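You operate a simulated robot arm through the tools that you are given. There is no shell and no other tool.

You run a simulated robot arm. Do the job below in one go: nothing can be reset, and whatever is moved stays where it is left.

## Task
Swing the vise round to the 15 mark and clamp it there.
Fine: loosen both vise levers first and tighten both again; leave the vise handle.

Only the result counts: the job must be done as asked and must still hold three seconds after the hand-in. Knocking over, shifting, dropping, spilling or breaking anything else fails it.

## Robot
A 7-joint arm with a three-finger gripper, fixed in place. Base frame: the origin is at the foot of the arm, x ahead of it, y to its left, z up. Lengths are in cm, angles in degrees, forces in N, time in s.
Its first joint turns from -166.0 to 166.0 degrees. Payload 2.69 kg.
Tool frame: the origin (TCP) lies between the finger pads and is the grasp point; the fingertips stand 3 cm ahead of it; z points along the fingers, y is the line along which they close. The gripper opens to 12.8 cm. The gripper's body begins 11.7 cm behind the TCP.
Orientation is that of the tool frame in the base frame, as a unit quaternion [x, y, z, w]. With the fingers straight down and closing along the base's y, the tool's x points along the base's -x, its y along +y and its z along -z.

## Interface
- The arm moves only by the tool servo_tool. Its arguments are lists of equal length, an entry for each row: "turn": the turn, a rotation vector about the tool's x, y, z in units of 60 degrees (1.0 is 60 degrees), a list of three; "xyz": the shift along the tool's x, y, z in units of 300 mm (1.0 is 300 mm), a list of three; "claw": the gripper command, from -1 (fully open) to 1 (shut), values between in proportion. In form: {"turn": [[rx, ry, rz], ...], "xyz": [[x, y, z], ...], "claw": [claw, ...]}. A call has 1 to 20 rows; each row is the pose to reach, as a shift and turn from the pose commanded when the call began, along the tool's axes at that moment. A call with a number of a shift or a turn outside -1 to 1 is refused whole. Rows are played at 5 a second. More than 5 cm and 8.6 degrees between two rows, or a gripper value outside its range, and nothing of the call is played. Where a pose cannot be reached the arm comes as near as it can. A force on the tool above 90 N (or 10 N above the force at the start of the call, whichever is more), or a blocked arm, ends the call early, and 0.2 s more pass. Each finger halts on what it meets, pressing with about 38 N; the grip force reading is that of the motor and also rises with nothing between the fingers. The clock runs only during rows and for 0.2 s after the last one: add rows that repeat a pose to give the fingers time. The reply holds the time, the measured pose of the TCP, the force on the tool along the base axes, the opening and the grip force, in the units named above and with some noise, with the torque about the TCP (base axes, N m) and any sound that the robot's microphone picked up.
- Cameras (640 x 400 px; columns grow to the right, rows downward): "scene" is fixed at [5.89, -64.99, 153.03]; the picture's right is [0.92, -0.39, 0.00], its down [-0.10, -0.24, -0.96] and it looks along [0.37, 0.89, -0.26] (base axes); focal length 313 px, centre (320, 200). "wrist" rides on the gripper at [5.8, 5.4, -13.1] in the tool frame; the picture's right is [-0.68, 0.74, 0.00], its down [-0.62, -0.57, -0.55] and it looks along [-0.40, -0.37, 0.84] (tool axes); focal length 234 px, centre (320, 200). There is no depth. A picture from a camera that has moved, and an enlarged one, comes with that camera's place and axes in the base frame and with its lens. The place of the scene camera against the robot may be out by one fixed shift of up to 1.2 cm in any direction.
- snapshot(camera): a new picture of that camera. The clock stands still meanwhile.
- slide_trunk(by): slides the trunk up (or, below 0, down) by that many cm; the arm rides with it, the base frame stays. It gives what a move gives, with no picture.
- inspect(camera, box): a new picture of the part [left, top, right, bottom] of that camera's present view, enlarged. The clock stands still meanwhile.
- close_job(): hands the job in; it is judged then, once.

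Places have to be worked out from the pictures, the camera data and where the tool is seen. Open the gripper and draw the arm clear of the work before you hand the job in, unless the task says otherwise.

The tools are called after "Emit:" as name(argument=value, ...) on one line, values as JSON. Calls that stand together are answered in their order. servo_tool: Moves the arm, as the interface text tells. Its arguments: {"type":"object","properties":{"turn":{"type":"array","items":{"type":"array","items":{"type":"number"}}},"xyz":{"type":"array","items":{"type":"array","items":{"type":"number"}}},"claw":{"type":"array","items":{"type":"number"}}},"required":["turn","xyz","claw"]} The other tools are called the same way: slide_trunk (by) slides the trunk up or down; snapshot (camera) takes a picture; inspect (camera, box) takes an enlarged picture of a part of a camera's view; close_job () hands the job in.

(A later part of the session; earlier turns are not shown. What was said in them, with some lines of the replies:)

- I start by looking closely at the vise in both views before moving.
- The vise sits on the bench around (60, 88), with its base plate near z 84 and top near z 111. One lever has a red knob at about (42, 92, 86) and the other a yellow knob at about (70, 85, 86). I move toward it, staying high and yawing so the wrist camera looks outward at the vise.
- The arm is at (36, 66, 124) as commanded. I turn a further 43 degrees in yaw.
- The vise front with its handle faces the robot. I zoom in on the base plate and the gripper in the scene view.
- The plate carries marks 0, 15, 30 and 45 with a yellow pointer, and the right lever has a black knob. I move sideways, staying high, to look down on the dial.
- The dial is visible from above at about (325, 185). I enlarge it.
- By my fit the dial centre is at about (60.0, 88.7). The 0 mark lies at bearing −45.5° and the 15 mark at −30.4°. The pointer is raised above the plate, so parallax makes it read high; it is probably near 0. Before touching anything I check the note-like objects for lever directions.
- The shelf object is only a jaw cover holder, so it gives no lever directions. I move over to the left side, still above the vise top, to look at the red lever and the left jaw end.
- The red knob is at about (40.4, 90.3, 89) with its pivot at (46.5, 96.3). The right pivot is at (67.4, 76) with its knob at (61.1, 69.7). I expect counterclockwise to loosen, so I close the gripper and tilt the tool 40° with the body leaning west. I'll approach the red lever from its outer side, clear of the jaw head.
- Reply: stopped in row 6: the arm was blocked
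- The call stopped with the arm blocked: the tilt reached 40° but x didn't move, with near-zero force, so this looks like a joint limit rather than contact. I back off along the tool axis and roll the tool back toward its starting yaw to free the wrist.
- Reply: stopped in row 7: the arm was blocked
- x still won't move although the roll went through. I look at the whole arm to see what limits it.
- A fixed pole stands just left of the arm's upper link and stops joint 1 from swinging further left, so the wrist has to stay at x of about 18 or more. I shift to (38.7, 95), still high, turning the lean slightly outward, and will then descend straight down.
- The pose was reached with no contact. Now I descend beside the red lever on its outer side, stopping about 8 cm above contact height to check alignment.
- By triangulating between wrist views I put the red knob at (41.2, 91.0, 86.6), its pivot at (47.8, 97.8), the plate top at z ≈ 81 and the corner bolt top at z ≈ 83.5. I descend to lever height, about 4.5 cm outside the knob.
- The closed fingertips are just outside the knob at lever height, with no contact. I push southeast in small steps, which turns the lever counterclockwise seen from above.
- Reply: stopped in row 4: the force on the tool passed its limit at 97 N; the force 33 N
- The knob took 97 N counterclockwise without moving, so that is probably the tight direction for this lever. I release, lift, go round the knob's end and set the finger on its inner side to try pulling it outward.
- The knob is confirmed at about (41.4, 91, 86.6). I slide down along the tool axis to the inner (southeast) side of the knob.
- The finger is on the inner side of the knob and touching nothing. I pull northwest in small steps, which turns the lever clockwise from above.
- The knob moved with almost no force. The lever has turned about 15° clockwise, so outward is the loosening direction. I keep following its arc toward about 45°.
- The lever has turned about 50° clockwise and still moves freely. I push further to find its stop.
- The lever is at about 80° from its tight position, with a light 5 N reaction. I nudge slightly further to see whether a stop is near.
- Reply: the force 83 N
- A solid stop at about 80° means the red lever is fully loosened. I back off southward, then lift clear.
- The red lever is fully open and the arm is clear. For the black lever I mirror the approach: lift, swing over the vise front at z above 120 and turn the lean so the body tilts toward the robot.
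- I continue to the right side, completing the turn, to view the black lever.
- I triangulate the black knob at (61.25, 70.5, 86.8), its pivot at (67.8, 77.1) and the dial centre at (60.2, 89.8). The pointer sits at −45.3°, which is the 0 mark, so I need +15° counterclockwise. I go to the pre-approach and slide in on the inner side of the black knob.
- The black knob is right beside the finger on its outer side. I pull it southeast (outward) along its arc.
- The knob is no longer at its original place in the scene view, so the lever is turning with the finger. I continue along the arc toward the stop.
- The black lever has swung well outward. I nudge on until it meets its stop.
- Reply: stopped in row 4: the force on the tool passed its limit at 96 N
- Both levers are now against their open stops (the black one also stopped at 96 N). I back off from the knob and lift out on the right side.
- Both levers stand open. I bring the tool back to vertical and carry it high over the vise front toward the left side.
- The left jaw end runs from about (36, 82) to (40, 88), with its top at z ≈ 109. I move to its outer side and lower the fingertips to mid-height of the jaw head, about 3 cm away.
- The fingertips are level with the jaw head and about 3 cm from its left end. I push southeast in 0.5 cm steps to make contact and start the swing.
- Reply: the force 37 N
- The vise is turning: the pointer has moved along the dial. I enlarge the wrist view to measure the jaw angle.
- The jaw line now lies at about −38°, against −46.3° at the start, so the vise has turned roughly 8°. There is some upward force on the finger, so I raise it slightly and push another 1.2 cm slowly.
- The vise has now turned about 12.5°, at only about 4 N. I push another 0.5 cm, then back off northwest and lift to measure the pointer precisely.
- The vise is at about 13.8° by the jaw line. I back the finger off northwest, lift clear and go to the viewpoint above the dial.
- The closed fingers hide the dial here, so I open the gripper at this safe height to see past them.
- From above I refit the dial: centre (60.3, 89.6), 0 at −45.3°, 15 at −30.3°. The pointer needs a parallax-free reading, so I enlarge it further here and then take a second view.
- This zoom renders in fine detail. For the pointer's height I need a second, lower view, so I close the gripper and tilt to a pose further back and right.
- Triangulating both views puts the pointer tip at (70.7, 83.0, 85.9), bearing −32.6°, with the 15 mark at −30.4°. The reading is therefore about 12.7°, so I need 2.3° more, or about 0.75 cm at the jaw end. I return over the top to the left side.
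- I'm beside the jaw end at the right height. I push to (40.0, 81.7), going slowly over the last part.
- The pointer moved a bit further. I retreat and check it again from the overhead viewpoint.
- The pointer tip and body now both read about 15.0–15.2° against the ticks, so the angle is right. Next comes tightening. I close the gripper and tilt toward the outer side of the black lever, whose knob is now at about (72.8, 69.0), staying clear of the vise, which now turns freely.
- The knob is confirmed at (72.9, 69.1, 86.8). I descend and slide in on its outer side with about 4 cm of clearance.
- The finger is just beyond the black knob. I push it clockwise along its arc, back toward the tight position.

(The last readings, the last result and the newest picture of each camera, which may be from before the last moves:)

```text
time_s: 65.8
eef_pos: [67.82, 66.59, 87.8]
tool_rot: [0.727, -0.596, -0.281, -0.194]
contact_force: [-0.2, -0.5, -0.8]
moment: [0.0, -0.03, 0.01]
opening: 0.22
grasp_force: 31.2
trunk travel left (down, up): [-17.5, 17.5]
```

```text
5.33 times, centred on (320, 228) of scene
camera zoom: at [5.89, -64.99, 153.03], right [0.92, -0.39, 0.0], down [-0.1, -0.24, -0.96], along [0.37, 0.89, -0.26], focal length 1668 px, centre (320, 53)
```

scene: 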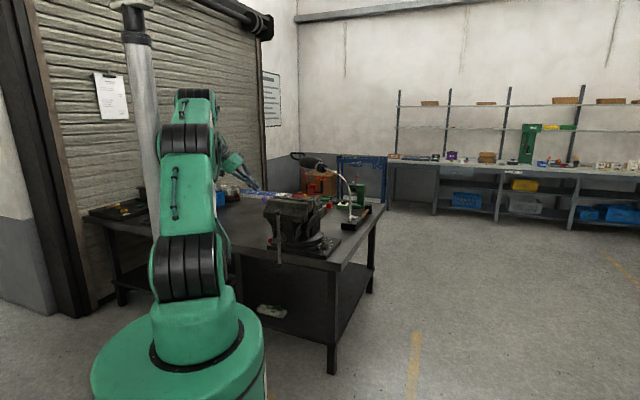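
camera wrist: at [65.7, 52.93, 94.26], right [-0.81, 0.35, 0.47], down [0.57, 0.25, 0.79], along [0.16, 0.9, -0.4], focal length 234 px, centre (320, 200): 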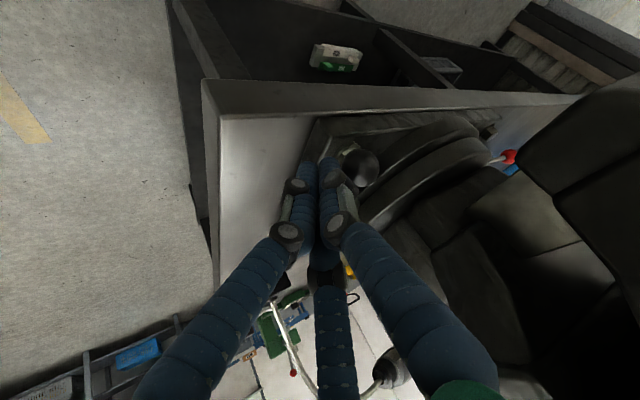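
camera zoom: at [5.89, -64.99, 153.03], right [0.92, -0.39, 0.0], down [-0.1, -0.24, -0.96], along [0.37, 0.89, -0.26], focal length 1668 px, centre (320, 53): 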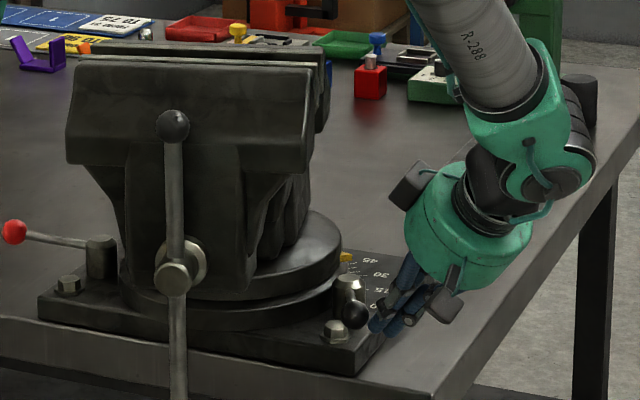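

The black lever follows. I continue to its stop, pressing slowly at the end.

Emit:
servo_tool(turn=[[0, 0, 0], [0, 0, 0], [0, 0, 0], [0, 0, 0], [0, 0, 0], [0, 0, 0], [0, 0, 0], [0, 0, 0]], xyz=[[-0.01, 0.04, 0.011], [-0.02, 0.08, 0.022], [-0.031, 0.104, 0.032], [-0.041, 0.1285, 0.043], [-0.048, 0.139, 0.049], [-0.054, 0.15, 0.055], [-0.061, 0.158, 0.062], [-0.068, 0.166, 0.069]], claw=[1, 1, 1, 1, 1, 1, 1, 1])

Emit:
inspect(camera="scene", box=[270, 190, 370, 265])

Emit:
snapshot(camera="wrist")

```text
time_s: 67.6
eef_pos: [62.94, 67.93, 87.72]
tool_rot: [0.725, -0.599, -0.278, -0.196]
contact_force: [60.8, -37.8, -10.9]
moment: [-0.47, -0.91, -1.44]
opening: 0.22
grasp_force: 31.3
trunk travel left (down, up): [-17.5, 17.5]
```

```text
5.33 times, centred on (320, 228) of scene
camera zoom: at [5.89, -64.99, 153.03], right [0.92, -0.39, 0.0], down [-0.1, -0.24, -0.96], along [0.37, 0.89, -0.26], focal length 1668 px, centre (320, 53)
```

zoom: 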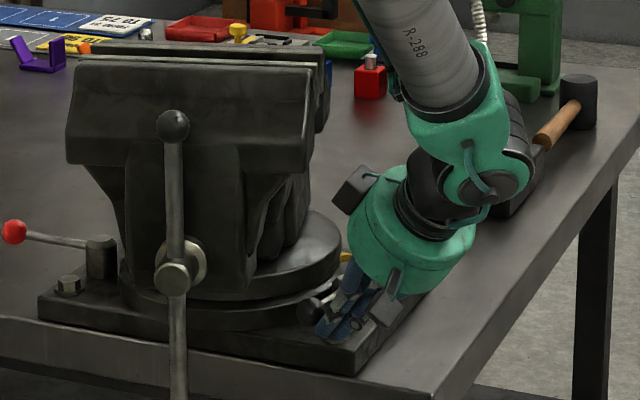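

```text
taken
camera wrist: at [60.8, 54.39, 94.11], right [-0.81, 0.36, 0.47], down [0.57, 0.25, 0.79], along [0.17, 0.9, -0.4], focal length 234 px, centre (320, 200)
```

wrist: 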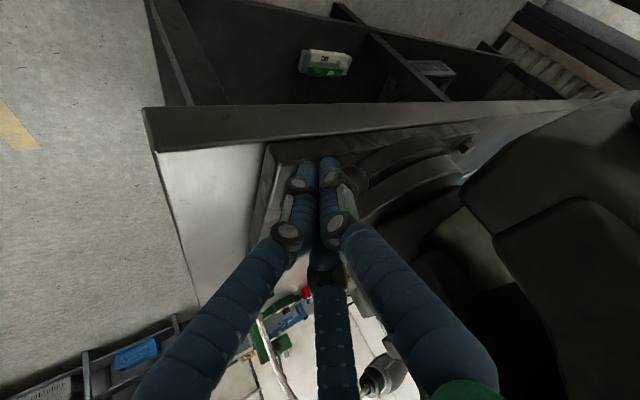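

The black lever is back at its original tight position, pressed with about 72 N against the stop. I back off and withdraw along the tool axis, then up.

Emit:
servo_tool(turn=[[0, 0, 0], [0, 0, 0], [0, 0, 0], [0, 0, 0], [0, 0, 0], [0, 0, 0], [0, 0, 0], [0, 0, 0], [0, 0, 0], [0, 0, 0]], xyz=[[0, 0, 0], [0.03, -0.034, -0.028], [0.061, -0.067, -0.056], [0.061, -0.067, -0.19], [0.061, -0.067, -0.323], [0.061, -0.067, -0.456], [-0.014, -0.061, -0.545], [-0.088, -0.055, -0.634], [-0.163, -0.049, -0.723], [-0.237, -0.043, -0.812]], claw=[1, 1, 1, 1, 1, 1, 1, 1, 1, 1])

Emit:
inspect(camera="scene", box=[270, 190, 370, 265])

Emit:
snapshot(camera="wrist")

```text
time_s: 69.8
eef_pos: [66.84, 58.83, 110.84]
tool_rot: [0.727, -0.596, -0.281, -0.194]
contact_force: [0.9, 0.5, 0.5]
moment: [0.04, 0.0, 0.04]
opening: 0.23
grasp_force: 31.5
trunk travel left (down, up): [-17.5, 17.5]
```

```text
5.33 times, centred on (320, 228) of scene
camera zoom: at [5.89, -64.99, 153.03], right [0.92, -0.39, 0.0], down [-0.1, -0.24, -0.96], along [0.37, 0.89, -0.26], focal length 1668 px, centre (320, 53)
```

zoom: 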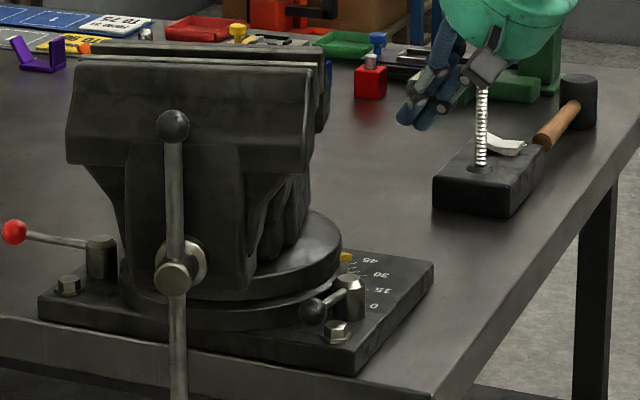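

```text
taken
camera wrist: at [64.73, 45.2, 117.4], right [-0.81, 0.35, 0.47], down [0.57, 0.25, 0.79], along [0.16, 0.9, -0.4], focal length 234 px, centre (320, 200)
```

wrist: 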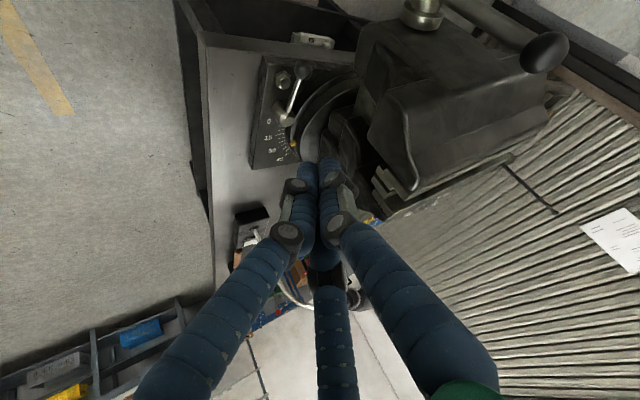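

The black lever is tight. Now I go back to the red lever, lifting and carrying the tool over the front of the vise while turning the lean west-southwest.

Emit:
servo_tool(turn=[[0.056, -0.004, 0.066], [0.111, -0.009, 0.133], [0.167, -0.013, 0.199], [0.222, -0.017, 0.266], [0.278, -0.021, 0.332], [0.333, -0.026, 0.399], [0.389, -0.03, 0.465]], xyz=[[-0.085, 0.007, -0.102], [-0.17, 0.0135, -0.204], [-0.277, 0.022, -0.331], [-0.373, 0.103, -0.246], [-0.469, 0.184, -0.161], [-0.564, 0.266, -0.075], [-0.66, 0.347, 0.01]], claw=[1, 1, 1, 1, 1, 1, 1])

```text
time_s: 71.4
eef_pos: [53.8, 72.23, 123.98]
tool_rot: [-0.504, 0.793, 0.205, 0.272]
contact_force: [-0.6, -0.5, 0.8]
moment: [0.01, 0.03, -0.01]
opening: 0.23
grasp_force: 30.7
trunk travel left (down, up): [-17.5, 17.5]
```

Emit:
servo_tool(turn=[[0.065, -0.005, 0.079], [0.131, -0.01, 0.157], [0.196, -0.016, 0.236], [0.261, -0.021, 0.314], [0.327, -0.026, 0.393], [0.392, -0.031, 0.471], [0.392, -0.031, 0.471]], xyz=[[-0.03, 0.116, 0.033], [-0.061, 0.232, 0.066], [-0.091, 0.348, 0.099], [-0.121, 0.463, 0.131], [-0.152, 0.579, 0.164], [-0.182, 0.695, 0.197], [-0.182, 0.695, 0.197]], claw=[1, 1, 1, 1, 1, 1, 1])

Emit:
snapshot(camera="wrist")

```text
time_s: 73.0
eef_pos: [38.24, 87.71, 123.99]
tool_rot: [-0.229, 0.912, 0.108, 0.323]
contact_force: [-0.6, 0.5, 0.6]
moment: [-0.04, -0.09, -0.07]
opening: 0.23
grasp_force: 32.0
trunk travel left (down, up): [-17.5, 17.5]
```

```text
taken
camera wrist: at [24.54, 85.84, 130.38], right [0.11, 0.88, 0.47], down [0.4, -0.47, 0.79], along [0.91, 0.1, -0.4], focal length 234 px, centre (320, 200)
```

wrist: 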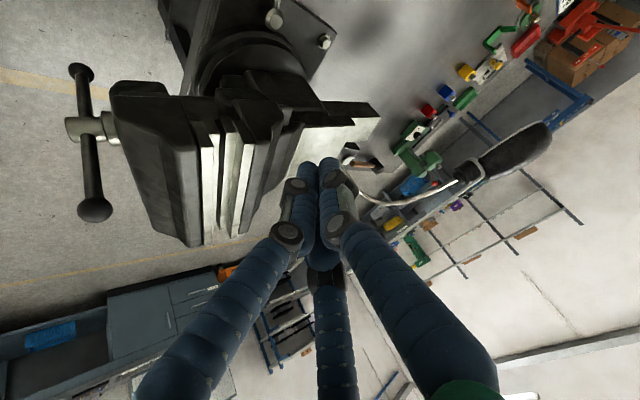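

I need to see the red knob, so I move outward and down on the left side, clear of the jaw.

Emit:
servo_tool(turn=[[0, 0, 0], [0, 0, 0], [0, 0, 0], [0, 0, 0], [0, 0, 0], [0, 0, 0], [0, 0, 0], [0, 0, 0]], xyz=[[-0.03, 0.106, 0.032], [-0.061, 0.213, 0.064], [-0.091, 0.319, 0.096], [-0.006, 0.313, 0.198], [0.079, 0.306, 0.301], [0.165, 0.3, 0.403], [0.25, 0.293, 0.506], [0.335, 0.287, 0.608]], claw=[1, 1, 1, 1, 1, 1, 1, 1])

Emit:
snapshot(camera="wrist")

```text
time_s: 74.8
eef_pos: [36.98, 98.03, 103.77]
tool_rot: [-0.229, 0.912, 0.109, 0.324]
contact_force: [-0.3, 0.0, 0.4]
moment: [-0.05, 0.03, -0.04]
opening: 0.2
grasp_force: 31.4
trunk travel left (down, up): [-17.5, 17.5]
```

```text
taken
camera wrist: at [23.3, 96.16, 110.23], right [0.11, 0.88, 0.47], down [0.4, -0.47, 0.79], along [0.91, 0.11, -0.4], focal length 234 px, centre (320, 200)
```

wrist: 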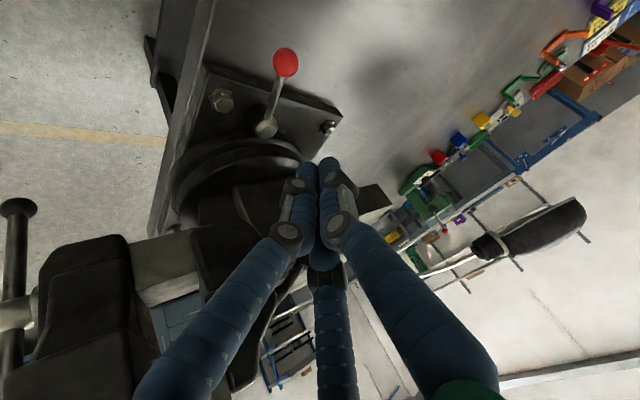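

The red knob is at about (40, 102.6) and its pivot at (47.4, 97.7). I slide the finger in on the outer (north) side of the knob along the tool axis.

Emit:
servo_tool(turn=[[0, 0, 0], [0, 0, 0], [0, 0, 0], [0, 0, 0], [0, 0, 0], [0, 0, 0], [0, 0, 0], [0, 0, 0]], xyz=[[0.049, 0.042, 0.062], [0.098, 0.085, 0.123], [0.147, 0.127, 0.185], [0.147, 0.127, 0.285], [0.147, 0.127, 0.385], [0.147, 0.127, 0.485], [0.147, 0.127, 0.585], [0.147, 0.127, 0.585]], claw=[1, 1, 1, 1, 1, 1, 1, 1])

Emit:
snapshot(camera="wrist")

Emit:
inspect(camera="scene", box=[225, 190, 345, 270])

```text
time_s: 76.6
eef_pos: [41.46, 106.0, 87.65]
tool_rot: [-0.228, 0.912, 0.108, 0.323]
contact_force: [0.6, -0.2, -0.4]
moment: [0.03, -0.02, 0.0]
opening: 0.22
grasp_force: 31.2
trunk travel left (down, up): [-17.5, 17.5]
```

```text
taken
camera wrist: at [27.86, 104.05, 94.17], right [0.11, 0.88, 0.47], down [0.4, -0.47, 0.79], along [0.91, 0.11, -0.4], focal length 234 px, centre (320, 200)
```

wrist: 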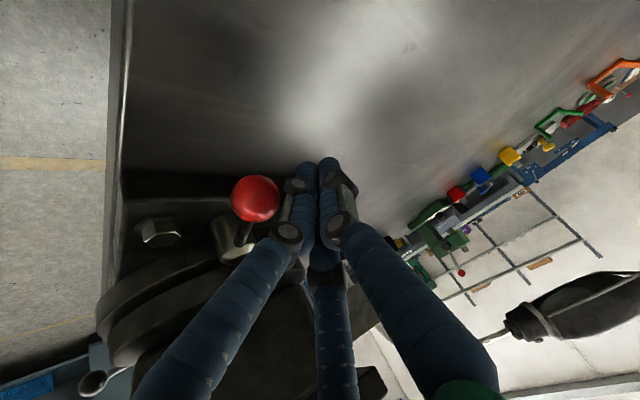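

```text
5.00 times, centred on (285, 230) of scene
camera zoom: at [5.89, -64.99, 153.03], right [0.92, -0.39, 0.0], down [-0.1, -0.24, -0.96], along [0.37, 0.89, -0.26], focal length 1564 px, centre (495, 50)
```

zoom: 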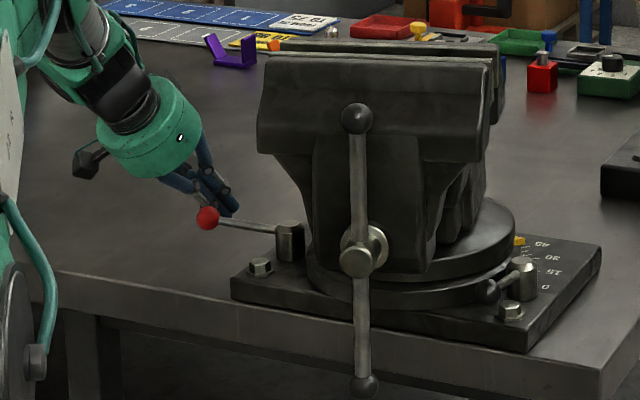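

The finger is just beyond the red knob. I push it counterclockwise along its arc, back toward the tight position.

Emit:
servo_tool(turn=[[0, 0, 0], [0, 0, 0], [0, 0, 0], [0, 0, 0], [0, 0, 0], [0, 0, 0], [0, 0, 0], [0, 0, 0], [0, 0, 0]], xyz=[[0.022, -0.018, -0.02], [0.044, -0.036, -0.039], [0.072, -0.052, -0.064], [0.1, -0.067, -0.088], [0.125, -0.091, -0.11], [0.149, -0.115, -0.131], [0.168, -0.147, -0.149], [0.186, -0.178, -0.166], [0.186, -0.178, -0.166]], claw=[1, 1, 1, 1, 1, 1, 1, 1, 1])

Emit:
snapshot(camera="wrist")

Emit:
inspect(camera="scene", box=[225, 190, 345, 270])

```text
time_s: 78.6
eef_pos: [37.69, 97.49, 87.87]
tool_rot: [-0.228, 0.912, 0.108, 0.323]
contact_force: [-0.5, 1.3, 0.1]
moment: [-0.02, 0.02, 0.01]
opening: 0.24
grasp_force: 31.1
trunk travel left (down, up): [-17.5, 17.5]
```

```text
taken
camera wrist: at [24.07, 95.72, 94.35], right [0.11, 0.88, 0.47], down [0.4, -0.47, 0.79], along [0.91, 0.11, -0.4], focal length 234 px, centre (320, 200)
```

wrist: 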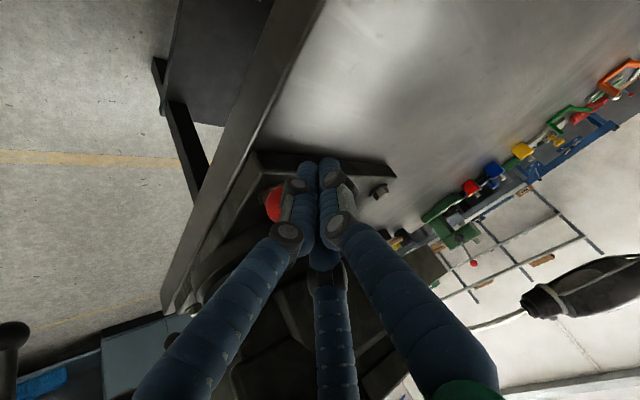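

```text
5.00 times, centred on (285, 230) of scene
camera zoom: at [5.89, -64.99, 153.03], right [0.92, -0.39, 0.0], down [-0.1, -0.24, -0.96], along [0.37, 0.89, -0.26], focal length 1564 px, centre (495, 50)
```

zoom: 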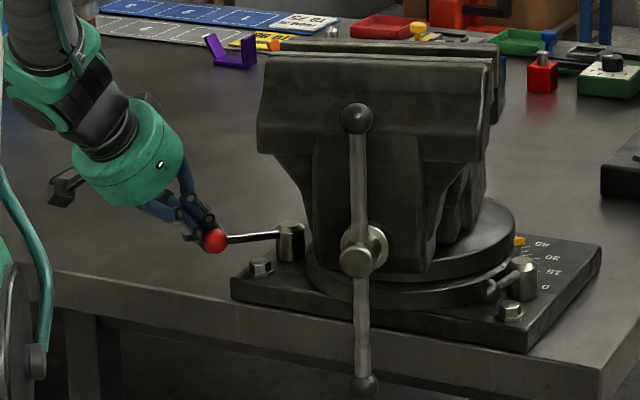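

The red lever is following. I continue to its stop and press.

Emit:
servo_tool(turn=[[0, 0, 0], [0, 0, 0], [0, 0, 0], [0, 0, 0], [0, 0, 0], [0, 0, 0], [0, 0, 0], [0, 0, 0]], xyz=[[0.0105, -0.038, -0.011], [0.021, -0.075, -0.022], [0.024, -0.1, -0.026], [0.026, -0.125, -0.029], [0.027, -0.145, -0.031], [0.026, -0.16, -0.031], [0.022, -0.174, -0.03], [0.02, -0.185, -0.028]], claw=[1, 1, 1, 1, 1, 1, 1, 1])

Emit:
inspect(camera="scene", box=[225, 190, 345, 270])

Emit:
snapshot(camera="wrist")

```text
time_s: 80.4
eef_pos: [39.38, 92.6, 88.02]
tool_rot: [-0.229, 0.911, 0.11, 0.324]
contact_force: [-21.9, 31.2, 3.4]
moment: [0.16, 0.17, 0.46]
opening: 0.23
grasp_force: 31.5
trunk travel left (down, up): [-17.5, 17.5]
```

```text
5.00 times, centred on (285, 230) of scene
camera zoom: at [5.89, -64.99, 153.03], right [0.92, -0.39, 0.0], down [-0.1, -0.24, -0.96], along [0.37, 0.89, -0.26], focal length 1564 px, centre (495, 50)
```

zoom: 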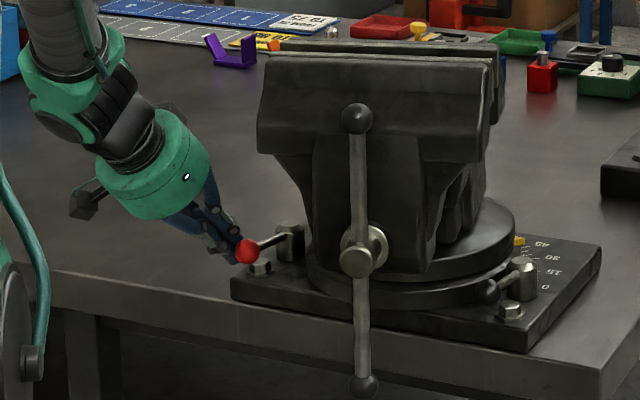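

```text
taken
camera wrist: at [25.68, 90.65, 94.51], right [0.1, 0.87, 0.47], down [0.4, -0.47, 0.78], along [0.91, 0.11, -0.4], focal length 234 px, centre (320, 200)
```

wrist: 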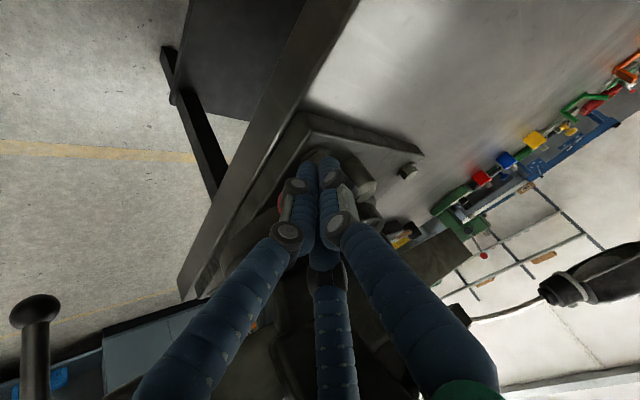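

The red lever is back at its tight position with about 38 N. I press slightly more for a firm clamp.

Emit:
servo_tool(turn=[[0, 0, 0], [0, 0, 0], [0, 0, 0], [0, 0, 0]], xyz=[[-0.0015, -0.006, 0.001], [-0.003, -0.0127, 0.002], [-0.004, -0.016, 0.003], [-0.004, -0.016, 0.003]], claw=[1, 1, 1, 1])

```text
time_s: 81.4
eef_pos: [39.41, 92.46, 88.07]
tool_rot: [-0.232, 0.91, 0.114, 0.323]
contact_force: [-34.4, 62.8, 11.8]
moment: [0.35, 0.12, 0.82]
opening: 0.16
grasp_force: 31.4
trunk travel left (down, up): [-17.5, 17.5]
```

The red lever is pressed with about 72 N at its stop. I back off northwest and lift clear.

Emit:
servo_tool(turn=[[0, 0, 0], [0, 0, 0], [0, 0, 0], [0, 0, 0], [0, 0, 0], [0, 0, 0], [0, 0, 0], [0, 0, 0], [0, 0, 0]], xyz=[[0.003, 0.051, -0.006], [0.006, 0.102, -0.011], [-0.08, 0.109, -0.114], [-0.165, 0.115, -0.216], [-0.25, 0.122, -0.319], [-0.346, 0.129, -0.434], [-0.442, 0.137, -0.55], [-0.538, 0.144, -0.665], [-0.633, 0.151, -0.78]], claw=[1, 1, 1, 1, 1, 1, 1, 1, 1])

Emit:
snapshot(camera="wrist")

Emit:
inspect(camera="scene", box=[225, 190, 345, 270])

Emit:
inspect(camera="scene", box=[315, 232, 335, 246])

```text
time_s: 83.4
eef_pos: [37.97, 94.12, 117.95]
tool_rot: [-0.228, 0.912, 0.108, 0.324]
contact_force: [-0.3, 0.9, -0.6]
moment: [0.04, -0.03, 0.0]
opening: 0.21
grasp_force: 31.2
trunk travel left (down, up): [-17.5, 17.5]
```

```text
taken
camera wrist: at [24.37, 92.32, 124.52], right [0.11, 0.88, 0.47], down [0.4, -0.47, 0.79], along [0.91, 0.1, -0.4], focal length 234 px, centre (320, 200)
```

wrist: 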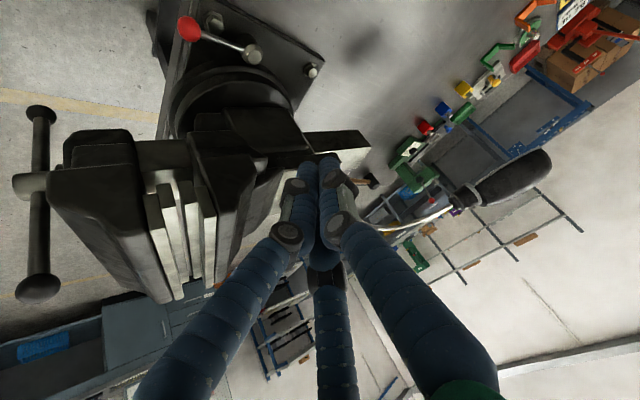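

```text
5.00 times, centred on (285, 230) of scene
camera zoom: at [5.89, -64.99, 153.03], right [0.92, -0.39, 0.0], down [-0.1, -0.24, -0.96], along [0.37, 0.89, -0.26], focal length 1564 px, centre (495, 50)
```

zoom: 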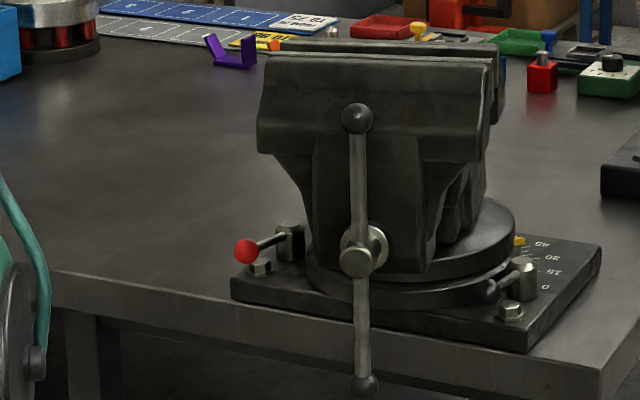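

```text
16.00 times, centred on (325, 239) of scene
camera zoom: at [5.89, -64.99, 153.03], right [0.92, -0.39, 0.0], down [-0.1, -0.24, -0.96], along [0.37, 0.89, -0.26], focal length 5006 px, centre (240, -424)
```

zoom: 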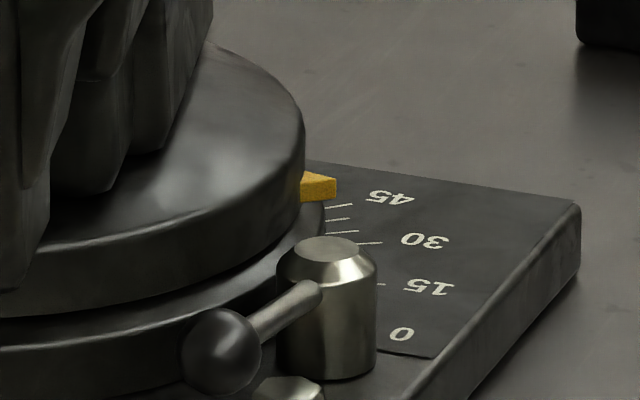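

The pointer hasn't moved since before clamping, and both levers are at their original tight positions. For a final check I straighten the tool and carry it over to the overhead dial view.

Emit:
servo_tool(turn=[[0.007, 0.095, 0], [0.015, 0.19, 0], [0.022, 0.285, 0], [0.029, 0.38, 0], [0.036, 0.475, 0], [0.044, 0.57, 0], [0.051, 0.665, 0]], xyz=[[-0.1, -0.07, -0.12], [-0.13, -0.19, -0.16], [-0.14, -0.31, -0.175], [-0.148, -0.44, -0.185], [-0.155, -0.57, -0.195], [-0.162, -0.7, -0.205], [-0.169, -0.823, -0.216]], claw=[1, 1, 1, 1, 1, 1, 1])

```text
refused: row 1 steps farther than a row can; nothing moved
```

One step was just too long; I resend with a shorter first row.

Emit:
servo_tool(turn=[[0.007, 0.095, 0], [0.015, 0.19, 0], [0.022, 0.285, 0], [0.029, 0.38, 0], [0.036, 0.475, 0], [0.044, 0.57, 0], [0.051, 0.665, 0]], xyz=[[-0.08, -0.07, -0.09], [-0.12, -0.19, -0.15], [-0.14, -0.31, -0.175], [-0.148, -0.44, -0.185], [-0.155, -0.57, -0.195], [-0.162, -0.7, -0.205], [-0.169, -0.823, -0.216]], claw=[1, 1, 1, 1, 1, 1, 1])

```text
time_s: 85.0
eef_pos: [50.14, 72.46, 125.15]
tool_rot: [-0.243, 0.97, -0.001, -0.002]
contact_force: [0.2, 0.4, 0.0]
moment: [-0.01, -0.01, 0.0]
opening: 0.23
grasp_force: 31.6
trunk travel left (down, up): [-17.5, 17.5]
```

Emit:
servo_tool(turn=[[0, 0, -0.142], [0, 0, -0.285], [0, 0, -0.428], [0, 0, -0.57], [0, 0, -0.713], [0, 0, -0.856], [0, 0, -0.998]], xyz=[[-0.033, -0.064, 0], [-0.065, -0.129, 0], [-0.098, -0.193, 0], [-0.13, -0.257, 0], [-0.163, -0.321, 0], [-0.195, -0.386, 0], [-0.228, -0.45, 0]], claw=[1, 1, 1, 1, 1, 1, 1])

Emit:
servo_tool(turn=[[0, 0, -0.125], [0, 0, -0.25], [0, 0, -0.25], [0, 0, -0.25], [0, 0, -0.25]], xyz=[[0, 0, 0], [0, 0, 0], [0, 0, 0], [0, 0, 0], [0, 0, 0]], claw=[1, -1, -1, -1, -1])

Emit:
snapshot(camera="wrist")

Emit:
inspect(camera="wrist", box=[300, 160, 360, 200])

```text
time_s: 86.6
eef_pos: [62.41, 63.71, 125.26]
tool_rot: [-0.695, 0.719, 0.001, 0.0]
contact_force: [-0.4, 0.6, -0.2]
moment: [0.02, 0.02, -0.02]
opening: 0.2
grasp_force: 30.8
trunk travel left (down, up): [-17.5, 17.5]
```

```text
time_s: 87.8
eef_pos: [62.31, 63.64, 125.14]
tool_rot: [0.783, -0.622, -0.001, 0.001]
contact_force: [0.6, 0.3, -0.5]
moment: [0.01, 0.0, 0.01]
opening: 12.77
grasp_force: 0.1
trunk travel left (down, up): [-17.5, 17.5]
```

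```text
taken
camera wrist: at [58.62, 56.73, 138.08], right [-0.87, 0.49, 0.0], down [0.41, 0.73, 0.55], along [0.27, 0.48, -0.84], focal length 234 px, centre (320, 200)
```

wrist: 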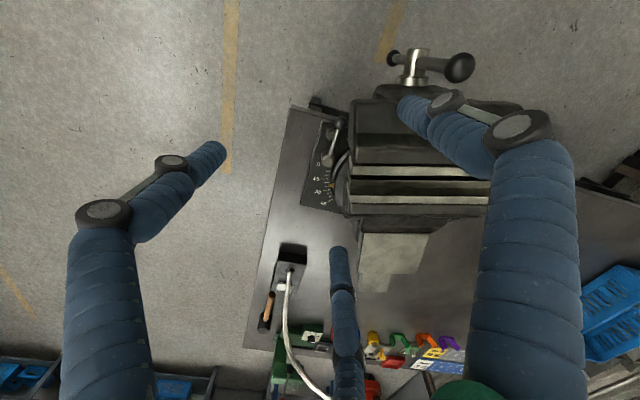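

```text
10.00 times, centred on (330, 180) of wrist
camera zoom: at [58.62, 56.73, 138.08], right [-0.87, 0.49, 0.0], down [0.41, 0.73, 0.55], along [0.27, 0.48, -0.84], focal length 2342 px, centre (220, 400)
```

zoom: 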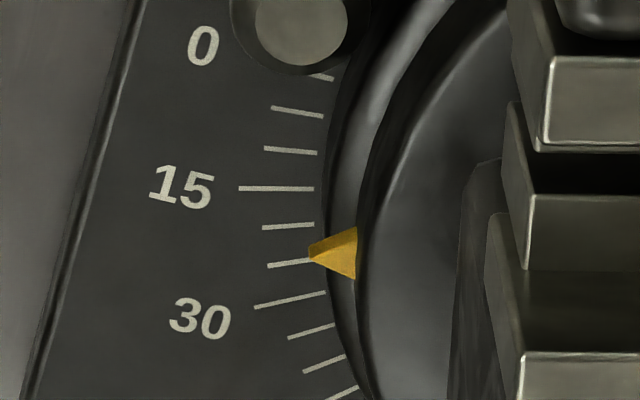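

The final overhead check puts the pointer at 14.8–15.2°, right on the 15 mark with both levers clamped. I draw the open gripper up and back, clear of the work.

Emit:
servo_tool(turn=[[0, 0, 0], [0, 0, 0], [0, 0, 0], [0, 0, 0], [0, 0, 0], [0, 0, 0], [0, 0, 0]], xyz=[[0.04, 0.08, -0.06], [0.1, 0.19, -0.1], [0.155, 0.31, -0.13], [0.21, 0.425, -0.16], [0.27, 0.54, -0.18], [0.326, 0.657, -0.2], [0.326, 0.657, -0.2]], claw=[-1, -1, -1, -1, -1, -1, -1])

Emit:
snapshot(camera="scene")

Emit:
inspect(camera="scene", box=[230, 140, 390, 270])

```text
time_s: 89.4
eef_pos: [45.11, 49.71, 131.23]
tool_rot: [0.783, -0.622, 0.0, 0.001]
contact_force: [0.2, -0.8, 0.3]
moment: [0.06, -0.01, -0.02]
opening: 12.83
grasp_force: 0.1
trunk travel left (down, up): [-17.5, 17.5]
```

```text
taken
```

scene: 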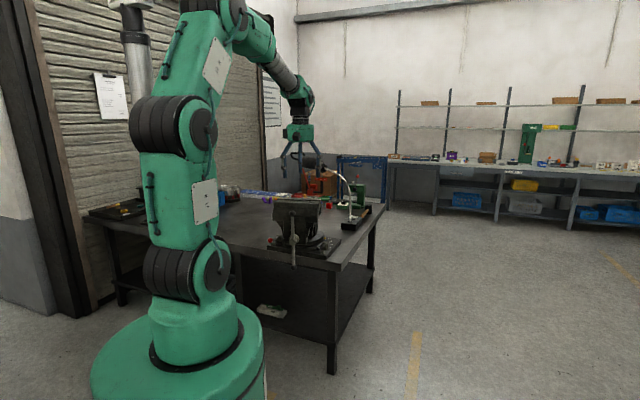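

```text
3.08 times, centred on (310, 205) of scene
camera zoom: at [5.89, -64.99, 153.03], right [0.92, -0.39, 0.0], down [-0.1, -0.24, -0.96], along [0.37, 0.89, -0.26], focal length 963 px, centre (351, 185)
```

zoom: 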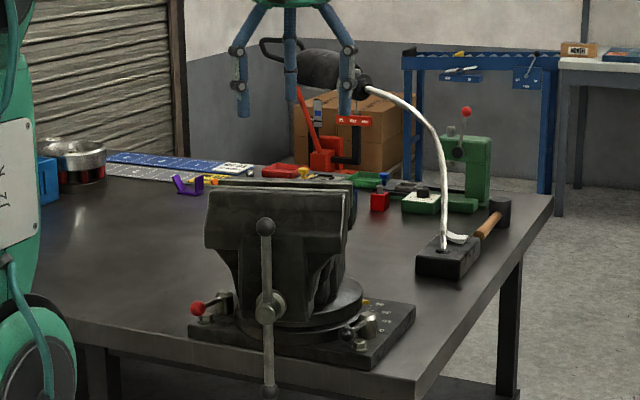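

The vise stands at the 15 mark with both levers at their tight stops. The handle and everything else on the bench look undisturbed, and the gripper is open and clear. I hand the job in.

Emit:
close_job()

```text
The job is handed in.
```

The vise is turned to the 15 mark and clamped there; I've handed the job in. My last measurement, taken after clamping, put the pointer at 14.8–15.2°.

- **Levers:** I opened both levers fully before swinging the vise. I then pushed each back to its original tight position and pressed it against the stop with about 72 N.
- **Handle and bench:** I didn't touch the vise handle. The final scene picture shows nothing else on the bench moved.
- **Arm:** The gripper is open and drawn back, clear of the work.

Each lever loosens outward, away from the vise body, so the two turn in opposite directions. I first tried the red lever inward; it took 97 N without moving, and I stopped there.
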